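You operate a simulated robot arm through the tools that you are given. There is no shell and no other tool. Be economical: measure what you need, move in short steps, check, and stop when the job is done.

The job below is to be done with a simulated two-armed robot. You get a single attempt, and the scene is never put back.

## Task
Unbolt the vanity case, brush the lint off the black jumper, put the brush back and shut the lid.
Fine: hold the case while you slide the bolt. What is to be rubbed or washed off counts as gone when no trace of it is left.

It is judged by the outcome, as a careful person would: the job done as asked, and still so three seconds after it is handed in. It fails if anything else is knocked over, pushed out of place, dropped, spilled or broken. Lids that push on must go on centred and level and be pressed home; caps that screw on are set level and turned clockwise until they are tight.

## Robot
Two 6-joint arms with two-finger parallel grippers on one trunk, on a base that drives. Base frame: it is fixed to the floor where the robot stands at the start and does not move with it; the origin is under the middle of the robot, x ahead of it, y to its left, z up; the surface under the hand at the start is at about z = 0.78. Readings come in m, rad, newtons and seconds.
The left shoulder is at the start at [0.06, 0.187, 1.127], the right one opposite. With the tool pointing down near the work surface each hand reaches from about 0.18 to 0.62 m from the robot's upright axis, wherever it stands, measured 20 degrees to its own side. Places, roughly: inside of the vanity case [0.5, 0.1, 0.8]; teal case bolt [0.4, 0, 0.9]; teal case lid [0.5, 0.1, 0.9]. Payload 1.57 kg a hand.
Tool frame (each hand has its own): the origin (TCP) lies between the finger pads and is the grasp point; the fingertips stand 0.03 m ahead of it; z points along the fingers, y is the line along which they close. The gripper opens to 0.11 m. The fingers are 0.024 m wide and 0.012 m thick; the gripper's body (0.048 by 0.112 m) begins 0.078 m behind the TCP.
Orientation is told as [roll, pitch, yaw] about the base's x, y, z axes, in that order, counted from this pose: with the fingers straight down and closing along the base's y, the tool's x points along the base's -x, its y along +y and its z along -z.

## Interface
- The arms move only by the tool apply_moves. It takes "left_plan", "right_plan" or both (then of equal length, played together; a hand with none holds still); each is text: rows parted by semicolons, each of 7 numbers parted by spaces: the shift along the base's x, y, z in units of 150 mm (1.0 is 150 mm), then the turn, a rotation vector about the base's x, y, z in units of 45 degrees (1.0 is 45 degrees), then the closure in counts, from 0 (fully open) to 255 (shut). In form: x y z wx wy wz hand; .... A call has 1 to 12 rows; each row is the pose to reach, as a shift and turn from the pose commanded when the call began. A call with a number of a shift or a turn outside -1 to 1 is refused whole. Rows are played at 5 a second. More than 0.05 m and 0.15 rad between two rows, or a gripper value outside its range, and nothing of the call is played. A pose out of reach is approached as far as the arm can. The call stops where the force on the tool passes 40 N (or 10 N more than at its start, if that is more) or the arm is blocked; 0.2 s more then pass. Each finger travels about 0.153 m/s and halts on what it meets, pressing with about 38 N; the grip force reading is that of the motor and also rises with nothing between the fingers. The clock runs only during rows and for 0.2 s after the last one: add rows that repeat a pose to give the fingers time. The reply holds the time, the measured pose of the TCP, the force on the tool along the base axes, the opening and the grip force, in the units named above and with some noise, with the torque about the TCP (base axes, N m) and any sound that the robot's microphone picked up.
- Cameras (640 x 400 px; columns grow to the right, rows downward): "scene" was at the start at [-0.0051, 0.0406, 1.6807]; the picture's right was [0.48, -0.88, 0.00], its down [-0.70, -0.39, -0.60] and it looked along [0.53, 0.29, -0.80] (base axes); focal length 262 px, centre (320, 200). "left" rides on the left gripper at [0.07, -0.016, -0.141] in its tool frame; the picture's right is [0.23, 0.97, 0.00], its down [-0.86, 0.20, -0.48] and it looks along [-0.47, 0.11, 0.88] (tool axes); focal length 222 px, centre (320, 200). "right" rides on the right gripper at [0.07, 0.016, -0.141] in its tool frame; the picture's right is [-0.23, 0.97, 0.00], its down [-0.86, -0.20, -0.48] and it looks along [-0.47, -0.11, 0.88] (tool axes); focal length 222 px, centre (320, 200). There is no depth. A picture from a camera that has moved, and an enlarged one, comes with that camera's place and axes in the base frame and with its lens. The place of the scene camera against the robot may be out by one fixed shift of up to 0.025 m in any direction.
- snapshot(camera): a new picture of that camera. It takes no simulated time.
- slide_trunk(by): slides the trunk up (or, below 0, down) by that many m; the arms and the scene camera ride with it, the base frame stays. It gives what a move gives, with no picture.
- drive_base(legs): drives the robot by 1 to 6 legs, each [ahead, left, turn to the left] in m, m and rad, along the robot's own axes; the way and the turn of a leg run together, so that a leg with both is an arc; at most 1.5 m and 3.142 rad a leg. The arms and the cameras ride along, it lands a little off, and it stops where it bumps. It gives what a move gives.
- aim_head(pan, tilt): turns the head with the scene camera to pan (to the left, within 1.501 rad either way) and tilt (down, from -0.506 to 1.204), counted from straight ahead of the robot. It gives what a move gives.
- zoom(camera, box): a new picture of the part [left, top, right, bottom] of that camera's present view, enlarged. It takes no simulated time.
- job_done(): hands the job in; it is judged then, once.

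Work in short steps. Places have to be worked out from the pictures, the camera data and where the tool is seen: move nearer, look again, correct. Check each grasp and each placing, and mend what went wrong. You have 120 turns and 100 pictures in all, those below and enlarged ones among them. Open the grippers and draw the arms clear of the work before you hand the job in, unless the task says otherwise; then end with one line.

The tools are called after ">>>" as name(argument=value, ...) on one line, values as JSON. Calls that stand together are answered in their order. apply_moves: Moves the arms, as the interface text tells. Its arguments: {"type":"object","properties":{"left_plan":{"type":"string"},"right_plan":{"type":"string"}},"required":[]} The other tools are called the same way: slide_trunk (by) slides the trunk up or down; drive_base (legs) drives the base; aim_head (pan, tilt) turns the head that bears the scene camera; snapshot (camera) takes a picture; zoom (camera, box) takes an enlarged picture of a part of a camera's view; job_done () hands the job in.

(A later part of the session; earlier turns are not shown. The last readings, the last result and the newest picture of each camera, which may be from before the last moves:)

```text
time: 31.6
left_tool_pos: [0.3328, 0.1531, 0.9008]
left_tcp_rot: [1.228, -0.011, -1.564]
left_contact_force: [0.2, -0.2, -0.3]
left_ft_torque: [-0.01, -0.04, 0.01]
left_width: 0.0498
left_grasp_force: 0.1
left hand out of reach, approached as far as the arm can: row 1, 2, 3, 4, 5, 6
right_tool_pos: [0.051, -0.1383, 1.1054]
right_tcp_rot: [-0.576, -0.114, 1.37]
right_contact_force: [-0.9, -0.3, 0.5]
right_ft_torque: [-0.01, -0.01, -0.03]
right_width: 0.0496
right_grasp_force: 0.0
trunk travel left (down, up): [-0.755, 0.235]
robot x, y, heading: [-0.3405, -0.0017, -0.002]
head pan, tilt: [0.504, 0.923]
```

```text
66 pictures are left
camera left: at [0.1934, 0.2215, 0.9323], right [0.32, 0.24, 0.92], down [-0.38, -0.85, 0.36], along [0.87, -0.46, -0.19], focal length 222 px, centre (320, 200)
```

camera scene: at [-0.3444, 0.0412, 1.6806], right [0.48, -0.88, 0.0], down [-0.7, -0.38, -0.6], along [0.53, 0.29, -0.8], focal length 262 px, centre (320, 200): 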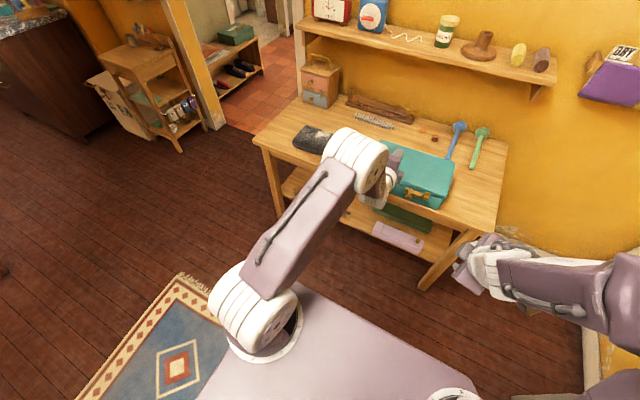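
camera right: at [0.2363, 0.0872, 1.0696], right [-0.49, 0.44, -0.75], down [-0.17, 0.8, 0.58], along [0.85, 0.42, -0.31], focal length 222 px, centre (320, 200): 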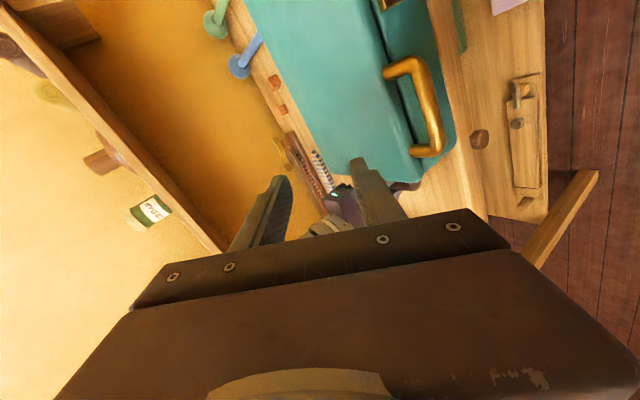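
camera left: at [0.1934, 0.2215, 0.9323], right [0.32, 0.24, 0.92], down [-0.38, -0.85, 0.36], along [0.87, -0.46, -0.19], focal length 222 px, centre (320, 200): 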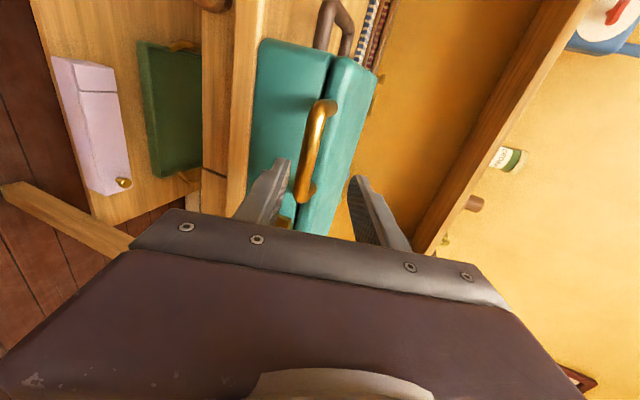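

The bar sits just ahead, between the fingers' lines, about z 0.868. I'll drop 15 mm first to line up.

>>> apply_moves(left_plan="0.03 0 -0.1 0 0 0 140; 0.03 0 -0.1 0 0 0 140")

>>> zoom(camera="left", box=[200, 60, 440, 210])

```text
time: 32.2
left_tool_pos: [0.3382, 0.1536, 0.8863]
left_tcp_rot: [1.231, -0.01, -1.565]
left_contact_force: [0.2, 0.6, 0.1]
left_ft_torque: [-0.04, -0.01, 0.0]
left_width: 0.0498
left_grasp_force: 0.1
right_tool_pos: [0.0501, -0.1382, 1.1046]
right_tcp_rot: [-0.578, -0.111, 1.372]
right_contact_force: [0.5, -0.7, 0.5]
right_ft_torque: [-0.01, 0.0, 0.02]
right_width: 0.0497
right_grasp_force: 0.0
trunk travel left (down, up): [-0.755, 0.235]
robot x, y, heading: [-0.3379, 0.0015, -0.005]
head pan, tilt: [0.504, 0.923]
```

```text
2.67 times, centred on (320, 135) of left
camera zoom: at [0.198, 0.2225, 0.9178], right [0.32, 0.24, 0.92], down [-0.38, -0.85, 0.36], along [0.87, -0.46, -0.18], focal length 592 px, centre (320, 373)
```

zoom: 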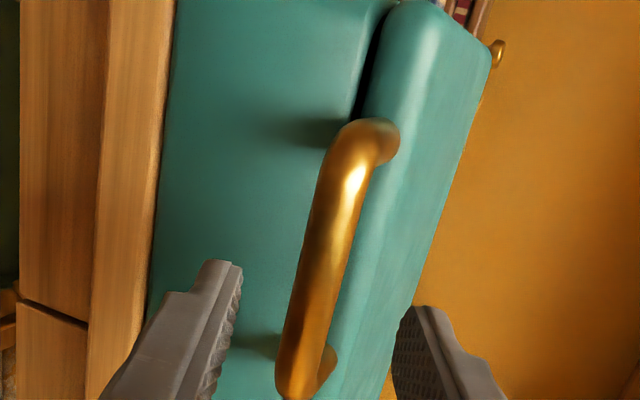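

The bar lies centrally between the lower and upper fingers. I'll go forward along the fingers about 40 mm and close.

>>> apply_moves(left_plan="0.13 0 -0.05 0 0 0 140; 0.25 0 -0.095 0 0 0 140; 0.25 0 -0.095 0 0 0 140; 0.25 0 -0.095 0 0 0 255; 0.25 0 -0.095 0 0 0 255; 0.25 0 -0.095 0 0 0 255")

>>> zoom(camera="left", box=[200, 60, 440, 210])

```text
time: 33.6
left_tool_pos: [0.3757, 0.1562, 0.872]
left_tcp_rot: [1.235, -0.012, -1.564]
left_contact_force: [1.7, 1.7, 3.4]
left_ft_torque: [-0.04, -0.04, 0.08]
left_width: 0.0153
left_grasp_force: 30.9
right_tool_pos: [0.0519, -0.1378, 1.1055]
right_tcp_rot: [-0.578, -0.114, 1.371]
right_contact_force: [0.2, 0.0, 0.6]
right_ft_torque: [0.0, 0.01, 0.0]
right_width: 0.0495
right_grasp_force: 0.1
trunk travel left (down, up): [-0.755, 0.235]
robot x, y, heading: [-0.3441, -0.0001, -0.002]
head pan, tilt: [0.504, 0.923]
```

```text
2.67 times, centred on (320, 135) of left
camera zoom: at [0.2355, 0.2231, 0.9033], right [0.32, 0.24, 0.92], down [-0.38, -0.85, 0.36], along [0.87, -0.46, -0.18], focal length 592 px, centre (320, 373)
```

zoom: 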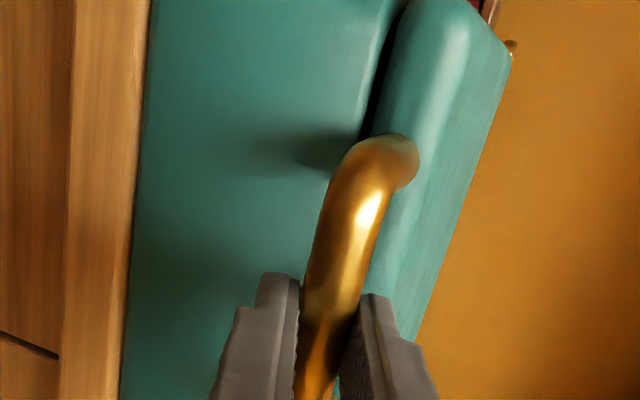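

The bar is gripped with a finger underneath it. I'll lift through the first 15° and check the forces and lid.

>>> apply_moves(left_plan="0.002 0 0.07 0 0 0 255; 0.006 0 0.141 0 0 0 255; 0.014 0 0.211 0 0 0 255; 0.025 0 0.281 0 0 0 255; 0.04 0 0.35 0 0 0 255; 0.055 0 0.419 0 0 0 255; 0.055 0 0.419 0 0 0 255")

>>> snapshot(camera="left")

>>> zoom(camera="scene", box=[280, 100, 540, 260])

```text
time: 35.2
left_tool_pos: [0.3807, 0.1546, 0.9323]
left_tcp_rot: [1.232, -0.009, -1.564]
left_contact_force: [1.6, 0.8, 0.8]
left_ft_torque: [0.15, 0.1, 0.23]
left_width: 0.0154
left_grasp_force: 31.4
right_tool_pos: [0.0519, -0.1377, 1.1053]
right_tcp_rot: [-0.578, -0.113, 1.372]
right_contact_force: [-0.9, -0.1, 0.6]
right_ft_torque: [0.02, 0.01, 0.01]
right_width: 0.0497
right_grasp_force: 0.1
trunk travel left (down, up): [-0.755, 0.235]
robot x, y, heading: [-0.3426, 0.0009, 0.001]
head pan, tilt: [0.504, 0.923]
```

```text
63 pictures are left
camera left: at [0.2419, 0.2223, 0.9638], right [0.32, 0.24, 0.92], down [-0.38, -0.85, 0.36], along [0.87, -0.46, -0.18], focal length 222 px, centre (320, 200)
```

left: 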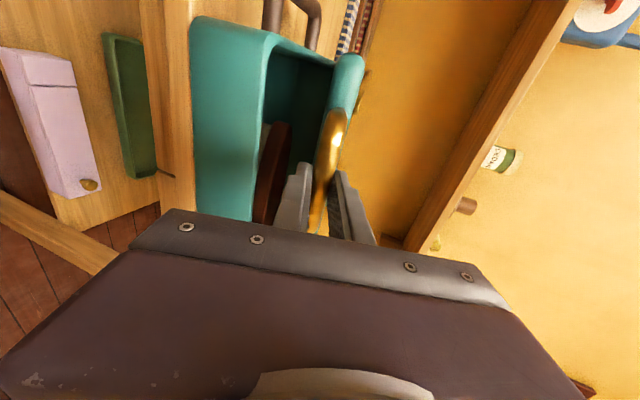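

```text
2.46 times, centred on (410, 180) of scene
camera zoom: at [-0.3453, 0.0415, 1.6807], right [0.48, -0.88, 0.0], down [-0.7, -0.38, -0.6], along [0.53, 0.29, -0.8], focal length 645 px, centre (98, 249)
```

zoom: 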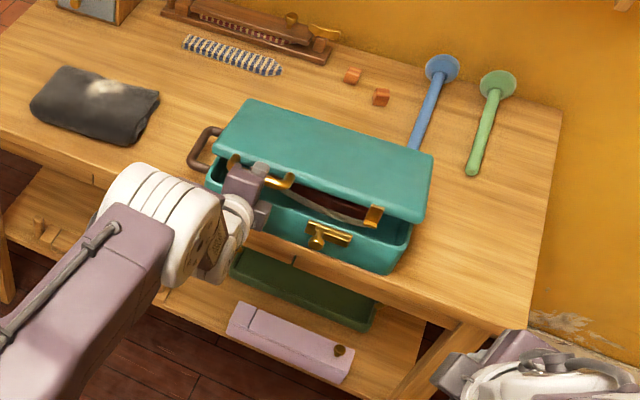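

The lid opens freely, the case stays put, and almost no weight hangs on the hand. I'll continue the arc to 60°, levelling the hand gradually.

>>> apply_moves(left_plan="0.043 0 0.135 0 -0.03 0 255; 0.097 0 0.265 0 -0.06 0 255; 0.162 0 0.391 0 -0.09 0 255; 0.237 0 0.51 0 -0.12 0 255; 0.324 0 0.622 0 -0.15 0 255; 0.42 0 0.727 0 -0.18 0 255; 0.523 0 0.821 0 -0.2 0 255; 0.635 0 0.907 0 -0.22 0 255; 0.753 0 0.983 0 -0.24 0 255; 0.753 0 0.983 0 -0.24 0 255")

>>> zoom(camera="scene", box=[280, 80, 540, 240])

```text
time: 37.5
left_tool_pos: [0.4879, 0.1496, 1.0785]
left_tcp_rot: [1.42, -0.013, -1.568]
left_contact_force: [1.4, 0.4, -0.1]
left_ft_torque: [0.56, 0.26, -0.01]
left_width: 0.0156
left_grasp_force: 31.3
left hand out of reach, approached as far as the arm can: row 9, 10
right_tool_pos: [0.0527, -0.1374, 1.1037]
right_tcp_rot: [-0.576, -0.114, 1.372]
right_contact_force: [-0.2, -0.3, -0.3]
right_ft_torque: [-0.01, 0.0, 0.0]
right_width: 0.0496
right_grasp_force: 0.0
trunk travel left (down, up): [-0.755, 0.235]
robot x, y, heading: [-0.342, 0.0029, 0.001]
head pan, tilt: [0.504, 0.923]
```

```text
2.46 times, centred on (410, 160) of scene
camera zoom: at [-0.3449, 0.0413, 1.6806], right [0.48, -0.88, 0.0], down [-0.7, -0.38, -0.6], along [0.53, 0.29, -0.8], focal length 645 px, centre (98, 298)
```

zoom: 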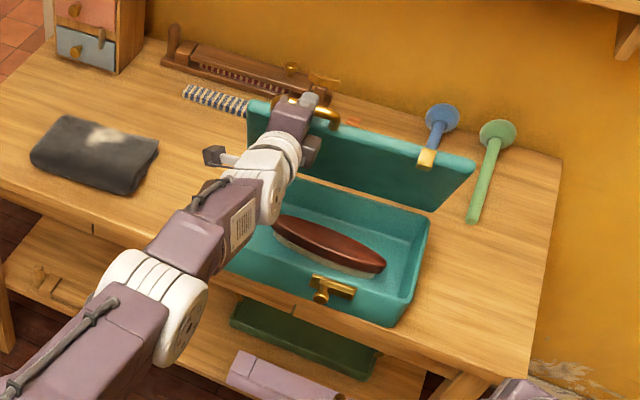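

The lid is at about 58°, and the brush lies in the case bristles down. I'll open the grip slightly to see whether the lid stays up by itself, with a finger still under the bar.

>>> apply_moves(left_plan="0 0 0 0 0 0 180; 0 0 0 0 0 0 180; 0 0 0 0 0 0 180; 0 0 0 0 0 0 180")

>>> snapshot(camera="left")

```text
time: 38.5
left_tool_pos: [0.4873, 0.1499, 1.08]
left_tcp_rot: [1.42, -0.013, -1.566]
left_contact_force: [-0.5, -0.3, 0.2]
left_ft_torque: [-0.01, 0.05, -0.01]
left_width: 0.0322
left_grasp_force: 0.1
right_tool_pos: [0.0501, -0.1376, 1.1039]
right_tcp_rot: [-0.579, -0.114, 1.371]
right_contact_force: [0.2, -0.3, -0.5]
right_ft_torque: [0.01, -0.01, 0.03]
right_width: 0.0497
right_grasp_force: 0.0
trunk travel left (down, up): [-0.755, 0.235]
robot x, y, heading: [-0.3374, 0.0005, -0.003]
head pan, tilt: [0.504, 0.923]
```

```text
60 pictures are left
camera left: at [0.3451, 0.2185, 1.0852], right [0.14, 0.24, 0.96], down [-0.44, -0.85, 0.28], along [0.89, -0.46, -0.02], focal length 222 px, centre (320, 200)
```

left: 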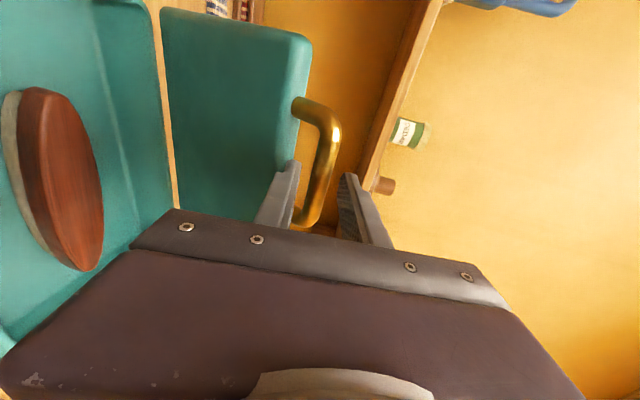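

The lid stays by friction. I'll back the hand off the bar, drive forward 0.2 m and re-engage to push the lid past vertical.

>>> apply_moves(left_plan="-0.25 0 0 0 0 0 150; -0.5 0 0 0 0 0 140; -0.75 0 0 0 0 0 140; -0.95 0 0 0 0 0 140; -0.95 0 0 0 0 0 140")

>>> drive_base(legs=[[0.14, 0, 0]])

>>> snapshot(camera="left")

```text
time: 39.6
left_tool_pos: [0.3656, 0.1461, 1.0861]
left_tcp_rot: [1.416, -0.013, -1.567]
left_contact_force: [0.4, -0.5, 0.5]
left_ft_torque: [-0.01, 0.0, -0.02]
left_width: 0.0496
left_grasp_force: 0.0
left hand out of reach, approached as far as the arm can: row 4, 5
right_tool_pos: [0.051, -0.1378, 1.1051]
right_tcp_rot: [-0.576, -0.113, 1.371]
right_contact_force: [-0.3, 0.5, -0.5]
right_ft_torque: [0.03, 0.01, -0.03]
right_width: 0.0496
right_grasp_force: 0.1
trunk travel left (down, up): [-0.755, 0.235]
robot x, y, heading: [-0.3396, 0.0047, -0.001]
head pan, tilt: [0.504, 0.923]
```

```text
time: 41.0
left_tool_pos: [0.5042, 0.1464, 1.0864]
left_tcp_rot: [1.415, -0.012, -1.565]
left_contact_force: [-2.4, 0.7, 2.8]
left_ft_torque: [0.07, -0.1, 0.06]
left_width: 0.0485
left_grasp_force: 0.0
right_tool_pos: [0.19, -0.1378, 1.105]
right_tcp_rot: [-0.578, -0.112, 1.374]
right_contact_force: [0.1, -0.1, 0.5]
right_ft_torque: [0.01, 0.03, -0.02]
right_width: 0.0497
right_grasp_force: 0.0
trunk travel left (down, up): [-0.755, 0.235]
robot x, y, heading: [-0.2023, 0.0, -0.005]
head pan, tilt: [0.504, 0.923]
```

```text
59 pictures are left
camera left: at [0.3613, 0.2148, 1.0916], right [0.15, 0.24, 0.96], down [-0.44, -0.85, 0.28], along [0.89, -0.46, -0.02], focal length 222 px, centre (320, 200)
```

left: 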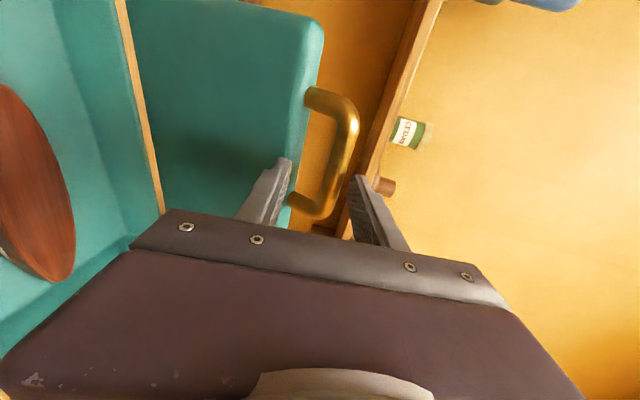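

The bar is between the fingers again, with the lid near 62°. I'll close and carry it on toward 95°.

>>> apply_moves(left_plan="0 0 0 0 0 0 255; 0 0 0 0 0 0 255; 0 0 0 0 0 0 255; 0.09 0 0.044 0 0 0 255; 0.197 0 0.087 0 0 0 255; 0.333 0 0.131 0 -0.03 0 255; 0.473 0 0.16 0 -0.06 0 255; 0.617 0 0.18 0 -0.09 0 255; 0.76 0 0.187 0 -0.12 0 255; 0.903 0 0.18 0 -0.15 0 255; 0.903 0 0.18 0 -0.15 0 255")

>>> snapshot(camera="scene")

```text
time: 43.4
left_tool_pos: [0.629, 0.1389, 1.1155]
left_tcp_rot: [1.53, -0.011, -1.568]
left_contact_force: [-0.3, -0.8, -4.4]
left_ft_torque: [0.75, 0.28, 0.09]
left_width: 0.0158
left_grasp_force: 31.8
left hand out of reach, approached as far as the arm can: row 10, 11
right_tool_pos: [0.1914, -0.1376, 1.1056]
right_tcp_rot: [-0.579, -0.112, 1.373]
right_contact_force: [-0.8, 0.4, -0.2]
right_ft_torque: [0.01, -0.01, -0.01]
right_width: 0.0494
right_grasp_force: 0.0
trunk travel left (down, up): [-0.755, 0.235]
robot x, y, heading: [-0.1981, 0.0028, -0.003]
head pan, tilt: [0.504, 0.923]
```

```text
58 pictures are left
camera scene: at [-0.2063, 0.0409, 1.6807], right [0.48, -0.88, 0.0], down [-0.7, -0.39, -0.6], along [0.53, 0.29, -0.8], focal length 262 px, centre (320, 200)
```

scene: 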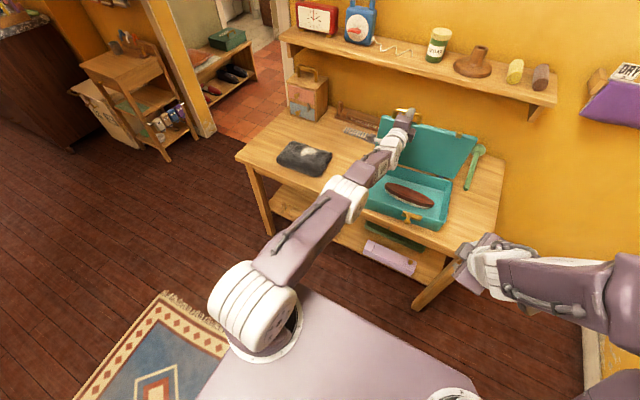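

The lid is just past vertical. I'll release it, back off and check that it stays.

>>> apply_moves(left_plan="0 0 0 0 0 0 150; 0 0 0 0 0 0 140; -0.2 0 0 0 0 0 140; -0.45 0 0 0 0 0 140; -0.7 0 0 0 0 0 140; -0.95 0 0 0 0 0 140")

>>> apply_moves(left_plan="-0.05 0 0.1 0 0.167 0 140; -0.1 0 0.2 0 0.333 0 140; -0.15 0 0.3 0 0.5 0 120; -0.2 0 0.4 0 0.667 0 100; -0.2 0 0.4 0 0.833 0 100; -0.2 0 0.4 0 1 0 100")

>>> apply_moves(left_plan="0 0 0 0 0.167 0 100; 0 0 0 0 0.333 0 100; 0 0 0 0 0.5 0 100; 0 0 0 0 0.667 0 80; 0 0 0 0 0.833 0 80; 0 0 0 0 0.95 0 80; 0 0 0 0 0.95 0 80")

>>> snapshot(camera="scene")

```text
time: 44.8
left_tool_pos: [0.5337, 0.1379, 1.1225]
left_tcp_rot: [1.53, -0.013, -1.567]
left_contact_force: [0.2, -0.6, -0.3]
left_ft_torque: [0.0, 0.01, -0.02]
left_width: 0.0495
left_grasp_force: 0.0
left hand out of reach, approached as far as the arm can: row 5, 6
right_tool_pos: [0.1907, -0.1379, 1.1044]
right_tcp_rot: [-0.575, -0.113, 1.375]
right_contact_force: [0.4, 1.2, -0.6]
right_ft_torque: [0.0, 0.01, -0.02]
right_width: 0.0497
right_grasp_force: 0.0
trunk travel left (down, up): [-0.755, 0.235]
robot x, y, heading: [-0.1991, 0.0014, -0.002]
head pan, tilt: [0.504, 0.923]
```

```text
time: 46.2
left_tool_pos: [0.5021, 0.1245, 1.1797]
left_tcp_rot: [1.019, -0.039, -1.606]
left_contact_force: [0.2, -0.9, -0.3]
left_ft_torque: [0.01, -0.03, 0.0]
left_width: 0.0668
left_grasp_force: 0.1
left hand out of reach, approached as far as the arm can: row 4, 5, 6
right_tool_pos: [0.1921, -0.1374, 1.1053]
right_tcp_rot: [-0.577, -0.113, 1.374]
right_contact_force: [0.8, -0.3, -0.9]
right_ft_torque: [0.03, -0.02, -0.02]
right_width: 0.0497
right_grasp_force: 0.0
trunk travel left (down, up): [-0.755, 0.235]
robot x, y, heading: [-0.1999, -0.0, 0.001]
head pan, tilt: [0.504, 0.923]
```

```text
time: 47.8
left_tool_pos: [0.4374, 0.1297, 1.157]
left_tcp_rot: [0.268, -0.051, -1.569]
left_contact_force: [-0.1, -0.4, 0.0]
left_ft_torque: [0.03, 0.03, 0.0]
left_width: 0.0752
left_grasp_force: 0.0
left hand out of reach, approached as far as the arm can: row 1, 2, 4, 5, 6, 7
right_tool_pos: [0.1927, -0.1383, 1.1046]
right_tcp_rot: [-0.578, -0.113, 1.374]
right_contact_force: [0.6, 0.1, 0.1]
right_ft_torque: [0.01, 0.0, -0.01]
right_width: 0.0496
right_grasp_force: 0.1
trunk travel left (down, up): [-0.755, 0.235]
robot x, y, heading: [-0.1983, 0.0009, -0.002]
head pan, tilt: [0.504, 0.923]
```

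```text
57 pictures are left
camera scene: at [-0.2055, 0.041, 1.6807], right [0.48, -0.88, 0.0], down [-0.7, -0.39, -0.6], along [0.53, 0.29, -0.8], focal length 262 px, centre (320, 200)
```

scene: 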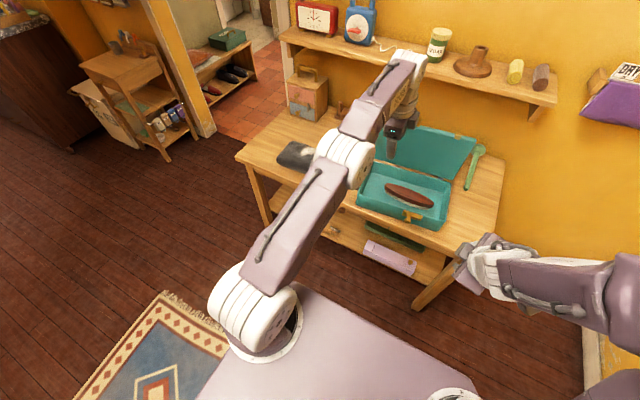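

The lid stays open. I'll pull the left hand back and finish levelling it, then drive forward so the brush comes within tool-down reach.

>>> apply_moves(left_plan="-0.2 0 0 0 0.05 0 80; -0.45 0 0 0 0.1 0 80; -0.7 0 0 0 0.2 0 80; -0.9 0 0 0 0.34 0 80; -0.9 0 0 0 0.34 0 80")

>>> drive_base(legs=[[0.2, 0, 0]])

>>> snapshot(camera="scene")

>>> snapshot(camera="left")

```text
time: 49.0
left_tool_pos: [0.3024, 0.1326, 1.1615]
left_tcp_rot: [0.004, -0.048, -1.556]
left_contact_force: [0.3, 0.6, 0.5]
left_ft_torque: [-0.01, -0.01, 0.0]
left_width: 0.0757
left_grasp_force: 0.1
right_tool_pos: [0.1902, -0.1371, 1.1061]
right_tcp_rot: [-0.577, -0.112, 1.373]
right_contact_force: [-0.3, 0.0, 1.4]
right_ft_torque: [0.02, 0.0, -0.01]
right_width: 0.0496
right_grasp_force: 0.0
trunk travel left (down, up): [-0.755, 0.235]
robot x, y, heading: [-0.2051, -0.0001, 0.001]
head pan, tilt: [0.504, 0.923]
```

```text
time: 50.6
left_tool_pos: [0.5052, 0.1346, 1.1616]
left_tcp_rot: [0.006, -0.049, -1.554]
left_contact_force: [0.1, -1.0, 0.9]
left_ft_torque: [-0.02, 0.01, 0.03]
left_width: 0.0754
left_grasp_force: 0.0
right_tool_pos: [0.3972, -0.1359, 1.1058]
right_tcp_rot: [-0.579, -0.113, 1.377]
right_contact_force: [-0.4, 0.2, 0.5]
right_ft_torque: [0.0, -0.04, -0.04]
right_width: 0.0497
right_grasp_force: 0.0
trunk travel left (down, up): [-0.755, 0.235]
robot x, y, heading: [0.0046, 0.0021, 0.003]
head pan, tilt: [0.504, 0.923]
```

```text
56 pictures are left
camera scene: at [-0.0037, 0.0413, 1.6807], right [0.49, -0.87, 0.0], down [-0.7, -0.39, -0.6], along [0.53, 0.29, -0.8], focal length 262 px, centre (320, 200)
```

scene: 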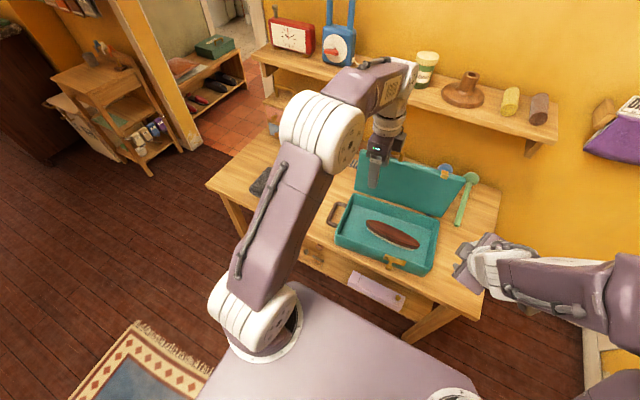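

```text
55 pictures are left
camera left: at [0.4877, 0.2103, 1.3004], right [0.97, 0.24, -0.01], down [0.21, -0.83, 0.52], along [0.12, -0.51, -0.85], focal length 222 px, centre (320, 200)
```

left: 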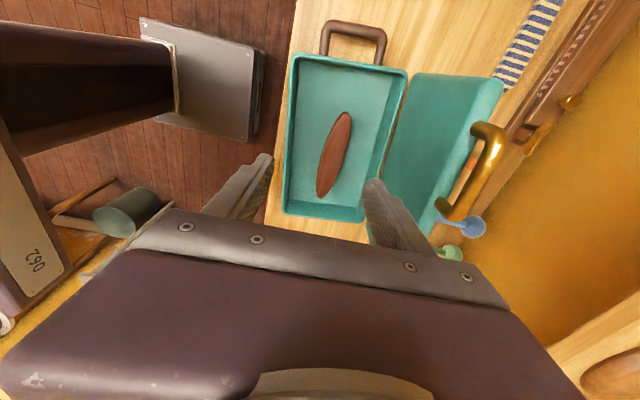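

The brush lies along y, centre about (0.55, 0.048), roughly 0.2 long. I'll move the hand above it, level, at z≈1.0.

>>> apply_moves(left_plan="0.1 -0.18 -0.1 0.03 0 -0.01 80; 0.2 -0.36 -0.3 0.06 0 -0.02 80; 0.3 -0.58 -0.5 0.06 0 -0.02 80; 0.3 -0.58 -0.75 0.06 0 -0.02 80; 0.3 -0.58 -1 0.06 0 -0.02 80; 0.3 -0.58 -1 0.06 0 -0.02 80")

>>> snapshot(camera="left")

>>> zoom(camera="scene", box=[310, 130, 470, 290])

```text
time: 52.0
left_tool_pos: [0.5515, 0.0496, 1.0134]
left_tcp_rot: [0.005, -0.003, -1.568]
left_contact_force: [-0.3, 0.5, 0.4]
left_ft_torque: [-0.01, 0.01, -0.01]
left_width: 0.0757
left_grasp_force: 0.1
right_tool_pos: [0.3979, -0.1353, 1.1056]
right_tcp_rot: [-0.579, -0.113, 1.375]
right_contact_force: [0.4, -0.2, 0.3]
right_ft_torque: [0.0, -0.02, -0.05]
right_width: 0.0496
right_grasp_force: 0.1
trunk travel left (down, up): [-0.755, 0.235]
robot x, y, heading: [0.0024, 0.0028, 0.001]
head pan, tilt: [0.504, 0.923]
```

```text
54 pictures are left
camera left: at [0.535, 0.1175, 1.1545], right [0.97, 0.23, 0.0], down [0.2, -0.85, 0.48], along [0.11, -0.47, -0.88], focal length 222 px, centre (320, 200)
```

left: 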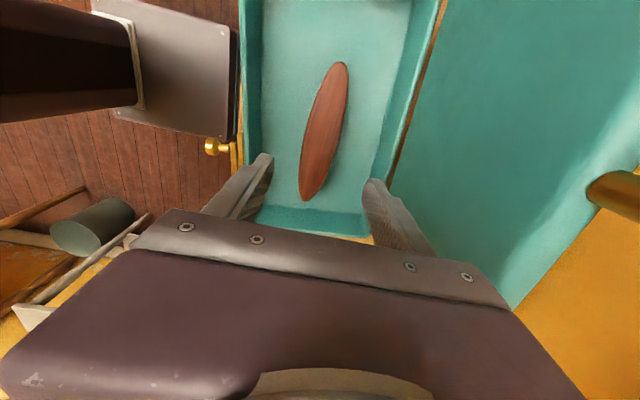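

```text
2.50 times, centred on (390, 210) of scene
camera zoom: at [-0.0009, 0.041, 1.6807], right [0.49, -0.87, 0.0], down [-0.7, -0.39, -0.6], along [0.53, 0.29, -0.8], focal length 655 px, centre (145, 175)
```

zoom: 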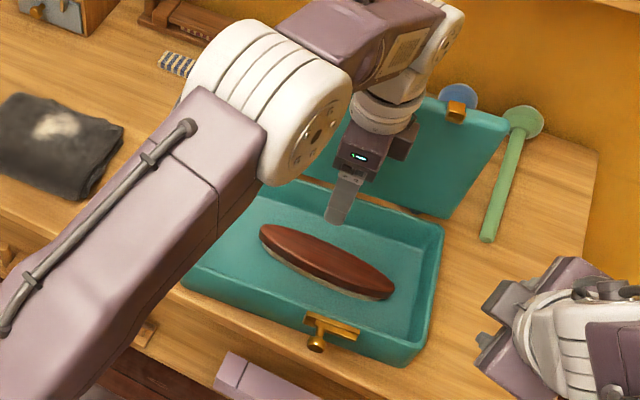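

The brush centre is about (0.558, 0.050) with its top near z 0.82. I'll zoom in to judge how tall the wood and bristles are.

>>> zoom(camera="scene", box=[365, 210, 415, 255])

>>> zoom(camera="right", box=[0, 0, 640, 400])

```text
8.89 times, centred on (390, 232) of scene
camera zoom: at [-0.0009, 0.041, 1.6807], right [0.49, -0.87, 0.0], down [-0.7, -0.39, -0.6], along [0.53, 0.29, -0.8], focal length 2330 px, centre (-302, -89)
```

zoom: 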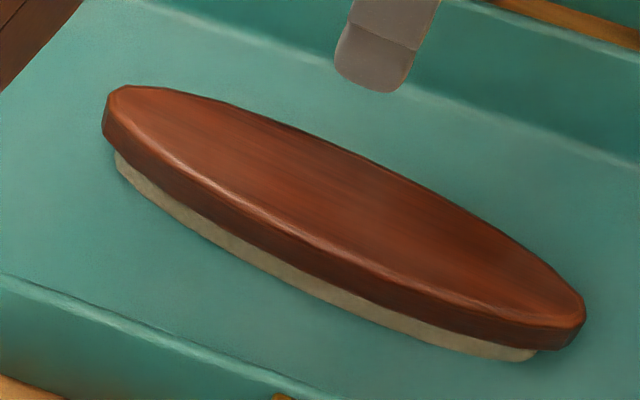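

```text
1.00 times, centred on (320, 200) of right (not enlarged: the box is as wide or as high as the picture)
camera zoom: at [0.2925, -0.2, 1.2063], right [-0.75, 0.44, -0.5], down [0.06, 0.8, 0.6], along [0.66, 0.42, -0.62], focal length 222 px, centre (320, 200)
```

zoom: 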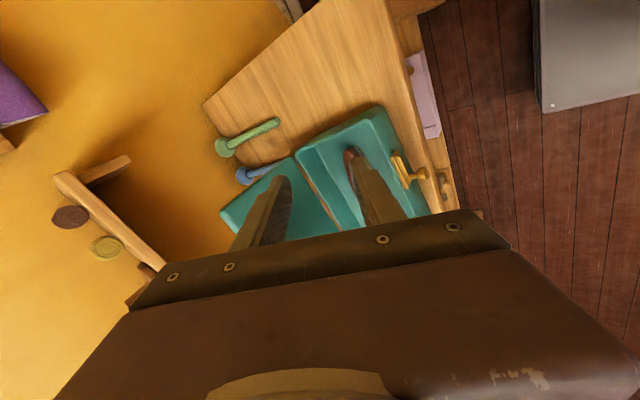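

The wood is about 16 mm thick on about 17 mm of bristle, so I want the fingertips at about z 0.806, gripping wood only. I'll go down to TCP z≈0.836 and close gently over the brush.

>>> apply_moves(left_plan="0.03 0 -0.25 0 0 0 80; 0.043 0 -0.5 0 0 0 80; 0.043 0 -0.75 0 0 0 80; 0.043 0 -0.9 0 0 0 80; 0.043 0 -0.9 0 0 0 80")

>>> snapshot(camera="left")

>>> zoom(camera="scene", box=[350, 190, 430, 260])

```text
time: 53.2
left_tool_pos: [0.5598, 0.0467, 0.8755]
left_tcp_rot: [0.006, -0.002, -1.57]
left_contact_force: [-0.1, 0.3, -0.1]
left_ft_torque: [-0.03, 0.07, -0.01]
left_width: 0.0753
left_grasp_force: 0.0
right_tool_pos: [0.3969, -0.1359, 1.1063]
right_tcp_rot: [-0.577, -0.114, 1.377]
right_contact_force: [0.3, -0.6, -0.3]
right_ft_torque: [0.0, 0.01, -0.02]
right_width: 0.0499
right_grasp_force: 0.1
trunk travel left (down, up): [-0.755, 0.235]
robot x, y, heading: [0.0053, 0.0024, 0.002]
head pan, tilt: [0.504, 0.923]
```

```text
50 pictures are left
camera left: at [0.5431, 0.116, 1.0177], right [0.97, 0.23, 0.0], down [0.2, -0.85, 0.48], along [0.11, -0.47, -0.88], focal length 222 px, centre (320, 200)
```

left: 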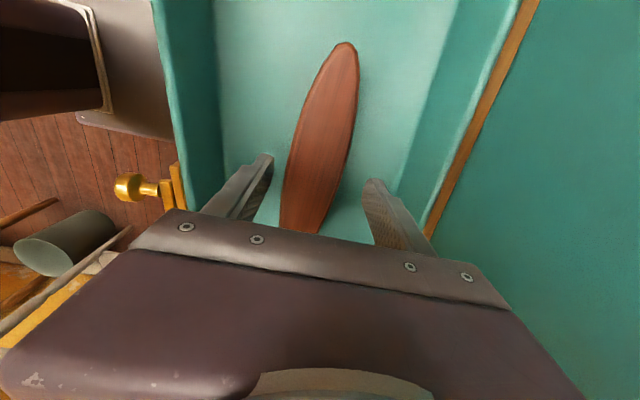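

```text
5.71 times, centred on (390, 225) of scene
camera zoom: at [-0.0017, 0.0413, 1.6807], right [0.49, -0.87, 0.0], down [-0.7, -0.39, -0.6], along [0.53, 0.29, -0.8], focal length 1498 px, centre (-80, 57)
```

zoom: 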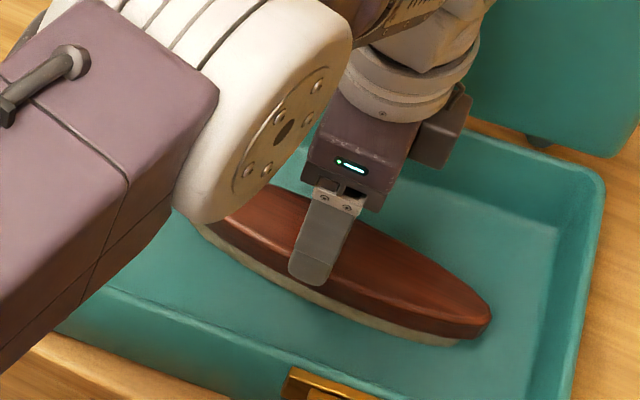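

The brush is between the fingers near its middle. I'll go down to z 0.836 and close.

>>> apply_moves(left_plan="0 0 -0.15 0 0 0 80; 0 0 -0.265 0 0 0 80; 0 0 -0.265 0 0 0 80; 0 0 -0.265 0 0 0 255; 0 0 -0.265 0 0 0 255; 0 0 -0.265 0 0 0 255")

>>> zoom(camera="scene", box=[350, 190, 430, 260])

```text
time: 54.6
left_tool_pos: [0.5606, 0.0459, 0.8381]
left_tcp_rot: [0.003, -0.001, -1.57]
left_contact_force: [-0.3, -0.2, 0.3]
left_ft_torque: [0.01, -0.01, 0.05]
left_width: 0.0509
left_grasp_force: 37.6
right_tool_pos: [0.3979, -0.1359, 1.1056]
right_tcp_rot: [-0.578, -0.113, 1.377]
right_contact_force: [-0.1, -0.2, -0.5]
right_ft_torque: [-0.02, 0.0, -0.02]
right_width: 0.0494
right_grasp_force: 0.0
trunk travel left (down, up): [-0.755, 0.235]
robot x, y, heading: [0.006, 0.0038, 0.002]
head pan, tilt: [0.504, 0.923]
```

```text
5.71 times, centred on (390, 225) of scene
camera zoom: at [-0.0011, 0.0413, 1.6806], right [0.49, -0.87, 0.0], down [-0.7, -0.39, -0.6], along [0.53, 0.29, -0.8], focal length 1498 px, centre (-80, 57)
```

zoom: 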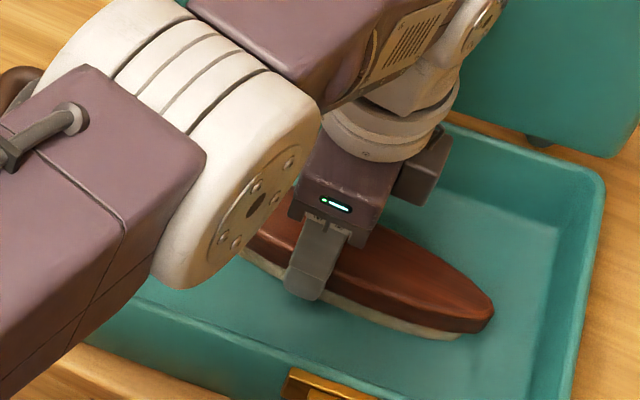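

The grip is firm at 51 mm, with the put-back pose at TCP (0.561, 0.046, 0.838). I'll lift straight up and check that the brush comes along.

>>> apply_moves(left_plan="0 0 0.1 0 0 0 255; 0 0 0.3 0 0 0 255; 0 0 0.5 0 0 0 255; 0 0 0.7 0 0 0 255; 0 0 0.9 0 0 0 255; 0 0 1 0 0 0 255; 0 0 1 0 0 0 255")

>>> snapshot(camera="left")

>>> snapshot(camera="scene")

```text
time: 56.2
left_tool_pos: [0.5581, 0.0465, 0.9869]
left_tcp_rot: [0.006, -0.004, -1.57]
left_contact_force: [0.2, -0.3, -1.5]
left_ft_torque: [0.03, 0.0, 0.04]
left_width: 0.0511
left_grasp_force: 38.2
right_tool_pos: [0.3983, -0.1362, 1.1052]
right_tcp_rot: [-0.579, -0.114, 1.376]
right_contact_force: [-0.4, 0.5, -0.2]
right_ft_torque: [-0.01, 0.06, 0.02]
right_width: 0.0495
right_grasp_force: 0.0
trunk travel left (down, up): [-0.755, 0.235]
robot x, y, heading: [0.0066, 0.0008, 0.006]
head pan, tilt: [0.504, 0.923]
```

```text
47 pictures are left
camera left: at [0.5412, 0.1159, 1.1285], right [0.97, 0.23, 0.0], down [0.2, -0.85, 0.48], along [0.11, -0.47, -0.88], focal length 222 px, centre (320, 200)
```

left: 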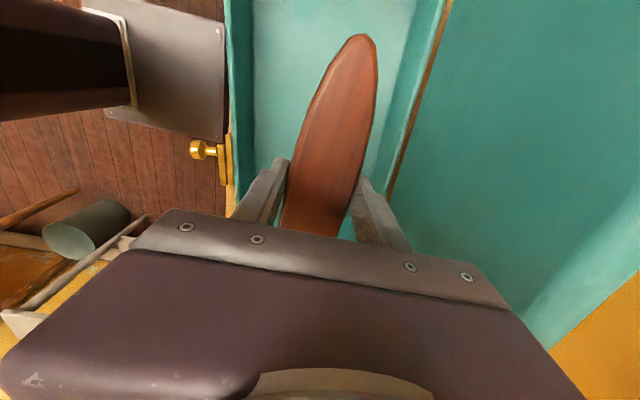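

```text
46 pictures are left
camera scene: at [-0.0007, 0.0415, 1.6807], right [0.49, -0.87, 0.0], down [-0.7, -0.39, -0.6], along [0.53, 0.29, -0.8], focal length 262 px, centre (320, 200)
```

scene: 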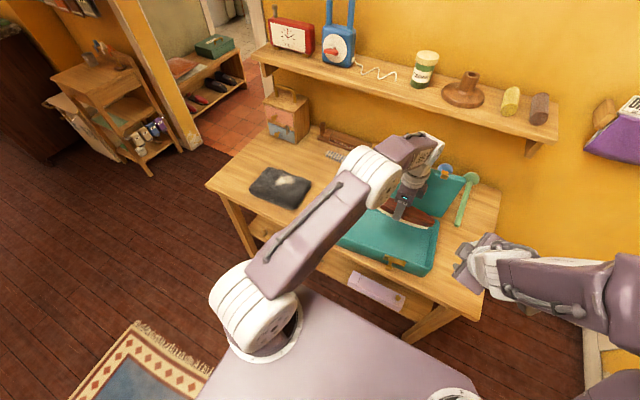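

The brush is held well. I'll raise it a bit more and drive 0.38 m left, then 0.06 m forward, so the jumper (lint near (0.587, 0.54)) is in reach.

>>> apply_moves(left_plan="-0.1 0 0.2 0 0 0 255; -0.2 0 0.4 0 0 0 255; -0.3 0 0.6 0 0 0 255; -0.3 0 0.6 0 0 0 255")

>>> drive_base(legs=[[0, 0.38, 0], [0.06, 0, 0]])

>>> snapshot(camera="scene")

>>> snapshot(camera="left")

```text
time: 57.2
left_tool_pos: [0.5157, 0.0442, 1.0769]
left_tcp_rot: [0.003, -0.002, -1.569]
left_contact_force: [-0.3, 0.6, -2.2]
left_ft_torque: [0.0, -0.02, -0.01]
left_width: 0.0512
left_grasp_force: 37.9
right_tool_pos: [0.3969, -0.1354, 1.1046]
right_tcp_rot: [-0.577, -0.112, 1.378]
right_contact_force: [0.3, -0.3, 0.5]
right_ft_torque: [0.0, -0.02, 0.04]
right_width: 0.05
right_grasp_force: 0.1
trunk travel left (down, up): [-0.755, 0.235]
robot x, y, heading: [-0.0011, 0.0027, 0.003]
head pan, tilt: [0.504, 0.923]
```

```text
time: 60.1
left_tool_pos: [0.5701, 0.4172, 1.0805]
left_tcp_rot: [0.008, -0.002, -1.572]
left_contact_force: [0.3, 0.4, -1.1]
left_ft_torque: [-0.01, -0.02, -0.02]
left_width: 0.051
left_grasp_force: 37.7
right_tool_pos: [0.4518, 0.2356, 1.1081]
right_tcp_rot: [-0.581, -0.116, 1.372]
right_contact_force: [0.3, -1.0, 0.2]
right_ft_torque: [0.0, -0.02, 0.01]
right_width: 0.0494
right_grasp_force: 0.0
trunk travel left (down, up): [-0.755, 0.235]
robot x, y, heading: [0.0685, 0.3767, -0.001]
head pan, tilt: [0.504, 0.923]
```

```text
45 pictures are left
camera scene: at [0.0517, 0.4151, 1.6807], right [0.48, -0.88, 0.0], down [-0.7, -0.38, -0.61], along [0.53, 0.29, -0.8], focal length 262 px, centre (320, 200)
```

scene: 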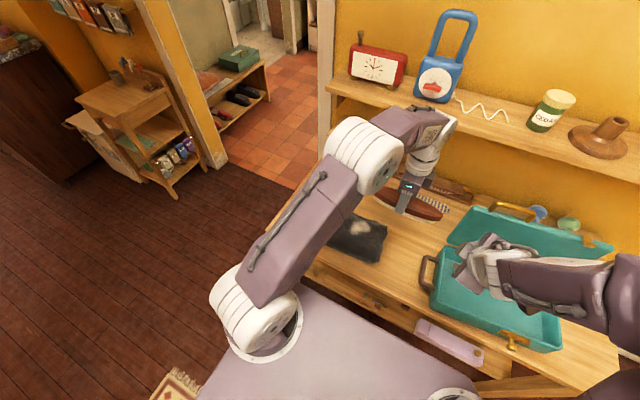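

```text
44 pictures are left
camera left: at [0.5537, 0.486, 1.222], right [0.97, 0.22, 0.01], down [0.19, -0.86, 0.48], along [0.11, -0.47, -0.88], focal length 222 px, centre (320, 200)
```

left: 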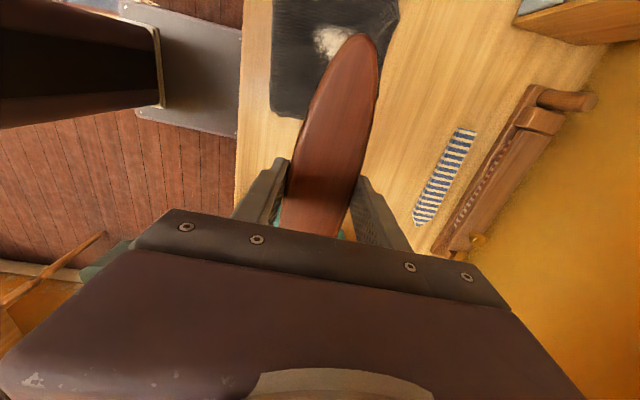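

I'll bring the brush over the lint, (0.60, 0.54) at TCP z≈0.93, and look.

>>> apply_moves(left_plan="0.05 0.2 -0.2 0 0 0 255; 0.1 0.4 -0.4 0 0 0 255; 0.15 0.6 -0.6 0 0 0 255; 0.2 0.8 -0.8 0 0 0 255; 0.2 0.8 -1 0 0 0 255; 0.2 0.8 -1 0 0 0 255")

>>> snapshot(camera="left")

>>> zoom(camera="scene", box=[280, 120, 480, 280])

```text
time: 61.5
left_tool_pos: [0.6062, 0.5384, 0.9286]
left_tcp_rot: [0.004, -0.002, -1.573]
left_contact_force: [-0.1, -0.2, -1.1]
left_ft_torque: [0.02, 0.0, 0.02]
left_width: 0.0509
left_grasp_force: 38.4
right_tool_pos: [0.4546, 0.2367, 1.1061]
right_tcp_rot: [-0.577, -0.113, 1.372]
right_contact_force: [0.1, -0.2, -0.6]
right_ft_torque: [-0.02, 0.0, -0.01]
right_width: 0.0497
right_grasp_force: 0.1
trunk travel left (down, up): [-0.755, 0.235]
robot x, y, heading: [0.062, 0.3754, -0.0]
head pan, tilt: [0.504, 0.923]
```

```text
43 pictures are left
camera left: at [0.5891, 0.6083, 1.0694], right [0.97, 0.22, 0.0], down [0.19, -0.86, 0.48], along [0.11, -0.47, -0.88], focal length 222 px, centre (320, 200)
```

left: 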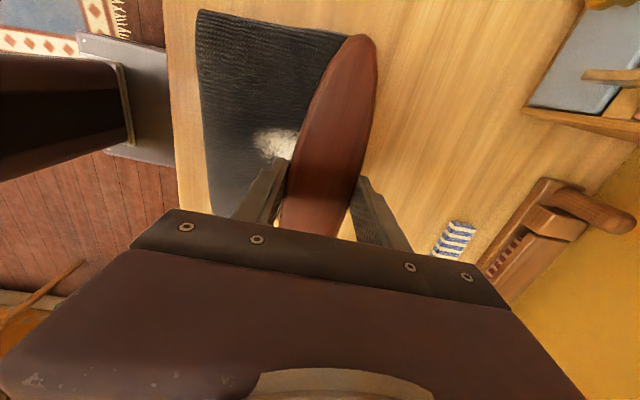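

```text
2.50 times, centred on (380, 200) of scene
camera zoom: at [0.0585, 0.4156, 1.6807], right [0.48, -0.88, 0.0], down [-0.7, -0.38, -0.6], along [0.53, 0.29, -0.8], focal length 655 px, centre (170, 200)
```

zoom: 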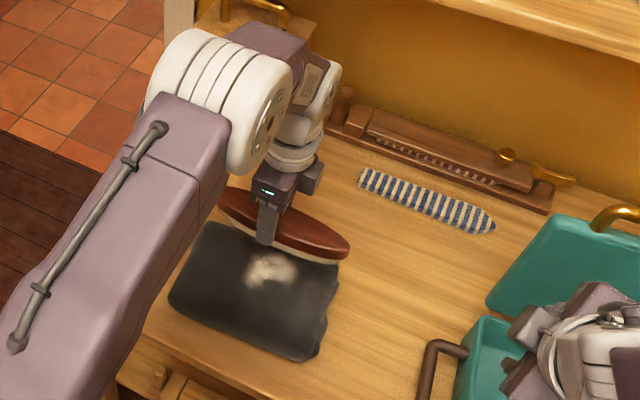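

The lint is right below and just front of the brush, around x 0.54–0.62. I'll lower carefully toward contact, expected at TCP z≈0.86.

>>> apply_moves(left_plan="0.1 0 -0.15 0 0 0 255; 0.1 0 -0.3 0 0 0 255; 0.1 0 -0.35 0 0 0 255; 0.1 0 -0.38 0 0 0 255; 0.1 0 -0.41 0 0 0 255; 0.1 0 -0.41 0 0 0 255")

>>> zoom(camera="scene", box=[320, 160, 420, 240])

```text
time: 62.8
left_tool_pos: [0.6192, 0.5381, 0.8721]
left_tcp_rot: [0.013, -0.001, -1.575]
left_contact_force: [-9.6, 1.0, 23.0]
left_ft_torque: [-0.03, 0.45, -0.11]
left_width: 0.0513
left_grasp_force: 38.4
right_tool_pos: [0.4519, 0.2363, 1.1052]
right_tcp_rot: [-0.581, -0.116, 1.372]
right_contact_force: [0.3, -0.2, 0.3]
right_ft_torque: [0.03, -0.03, 0.0]
right_width: 0.0497
right_grasp_force: 0.1
trunk travel left (down, up): [-0.755, 0.235]
robot x, y, heading: [0.0608, 0.3761, 0.002]
head pan, tilt: [0.504, 0.923]
stopped in row 6 (left hand): the force on the tool passed its limit at 51 N (the readings are from after the stop); the commanded pose is now the measured one
```

```text
5.00 times, centred on (370, 200) of scene
camera zoom: at [0.0521, 0.4145, 1.6806], right [0.48, -0.88, 0.0], down [-0.7, -0.38, -0.61], along [0.53, 0.29, -0.8], focal length 1311 px, centre (70, 200)
```

zoom: 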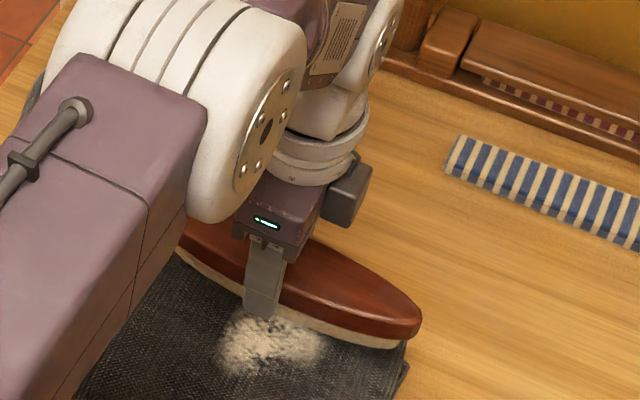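

Contact is at TCP z≈0.875. I'll ease up 2.5 mm and make a light stroke toward the robot, across the lint.

>>> apply_moves(left_plan="0 0 0.017 0 0 0 255; -0.15 0 0.017 0 0 0 255; -0.3 0 0.017 0 0 0 255; -0.45 0 0.017 0 0 0 255; -0.6 0 0.017 0 0 0 255; -0.75 0 0.017 0 0 0 255")

>>> zoom(camera="scene", box=[280, 140, 440, 260])

```text
time: 64.2
left_tool_pos: [0.5105, 0.5378, 0.8727]
left_tcp_rot: [0.014, 0.001, -1.575]
left_contact_force: [10.4, 0.1, 24.5]
left_ft_torque: [0.1, -0.36, 0.0]
left_width: 0.0511
left_grasp_force: 37.6
right_tool_pos: [0.4546, 0.2366, 1.106]
right_tcp_rot: [-0.578, -0.116, 1.372]
right_contact_force: [-0.5, -0.4, -0.5]
right_ft_torque: [-0.01, -0.01, 0.02]
right_width: 0.0499
right_grasp_force: 0.1
trunk travel left (down, up): [-0.755, 0.235]
robot x, y, heading: [0.0604, 0.3785, -0.002]
head pan, tilt: [0.504, 0.923]
```

```text
3.33 times, centred on (360, 200) of scene
camera zoom: at [0.0566, 0.4147, 1.6808], right [0.48, -0.88, 0.0], down [-0.7, -0.38, -0.6], along [0.53, 0.29, -0.8], focal length 874 px, centre (187, 200)
```

zoom: 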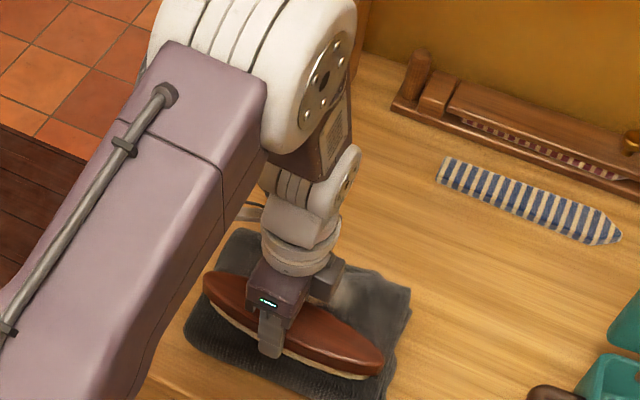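

The lint has mostly faded and the jumper seems in place. I'll lift, return and make a second stroke, then lift and look.

>>> apply_moves(left_plan="0 0 0.15 0 0 0 255; 0.3 0 0.15 0 0 0 255; 0.6 0 0.15 0 0 0 255; 0.8 0 0.15 0 0 0 255; 0.8 0 0.005 0 0 0 255; 0.65 0 0.005 0 0 0 255; 0.5 0 0.005 0 0 0 255; 0.35 0 0.005 0 0 0 255; 0.2 0 0.005 0 0 0 255; 0.05 0 0.005 0 0 0 255; 0 0 0.2 0 0 0 255; 0 0 0.4 0 0 0 255")

>>> zoom(camera="scene", box=[280, 140, 440, 260])

>>> snapshot(camera="left")

```text
time: 66.8
left_tool_pos: [0.5092, 0.5379, 0.9337]
left_tcp_rot: [0.008, -0.001, -1.576]
left_contact_force: [0.1, 0.1, -0.9]
left_ft_torque: [0.0, 0.01, 0.0]
left_width: 0.0511
left_grasp_force: 38.3
right_tool_pos: [0.4547, 0.2352, 1.1053]
right_tcp_rot: [-0.576, -0.113, 1.372]
right_contact_force: [-0.1, 0.4, 0.0]
right_ft_torque: [0.0, 0.01, 0.01]
right_width: 0.0495
right_grasp_force: 0.0
trunk travel left (down, up): [-0.755, 0.235]
robot x, y, heading: [0.0625, 0.3785, -0.001]
head pan, tilt: [0.504, 0.923]
```

```text
3.33 times, centred on (360, 200) of scene
camera zoom: at [0.0569, 0.4153, 1.6806], right [0.48, -0.88, 0.0], down [-0.7, -0.38, -0.6], along [0.53, 0.29, -0.8], focal length 874 px, centre (187, 200)
```

zoom: 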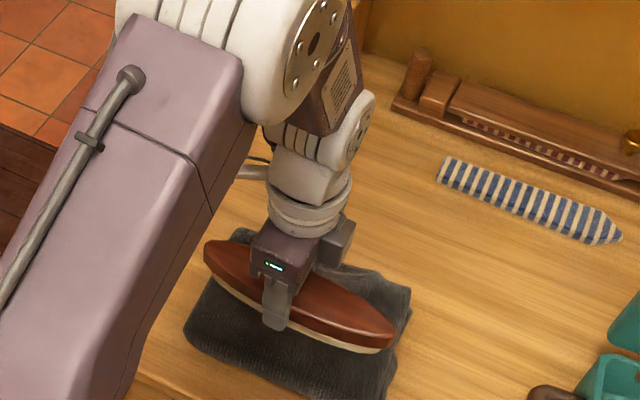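

```text
38 pictures are left
camera left: at [0.4918, 0.6068, 1.0748], right [0.97, 0.22, 0.01], down [0.19, -0.86, 0.48], along [0.11, -0.47, -0.88], focal length 222 px, centre (320, 200)
```

left: 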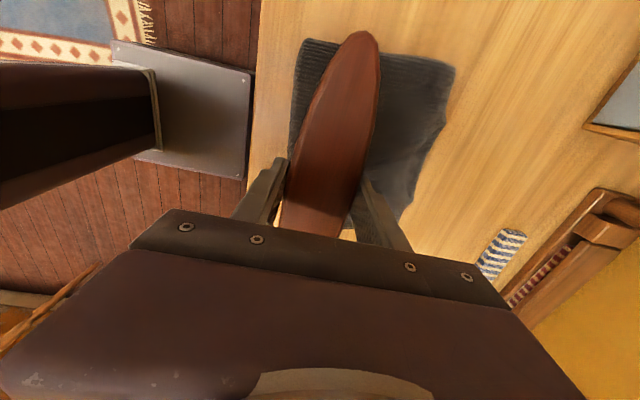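

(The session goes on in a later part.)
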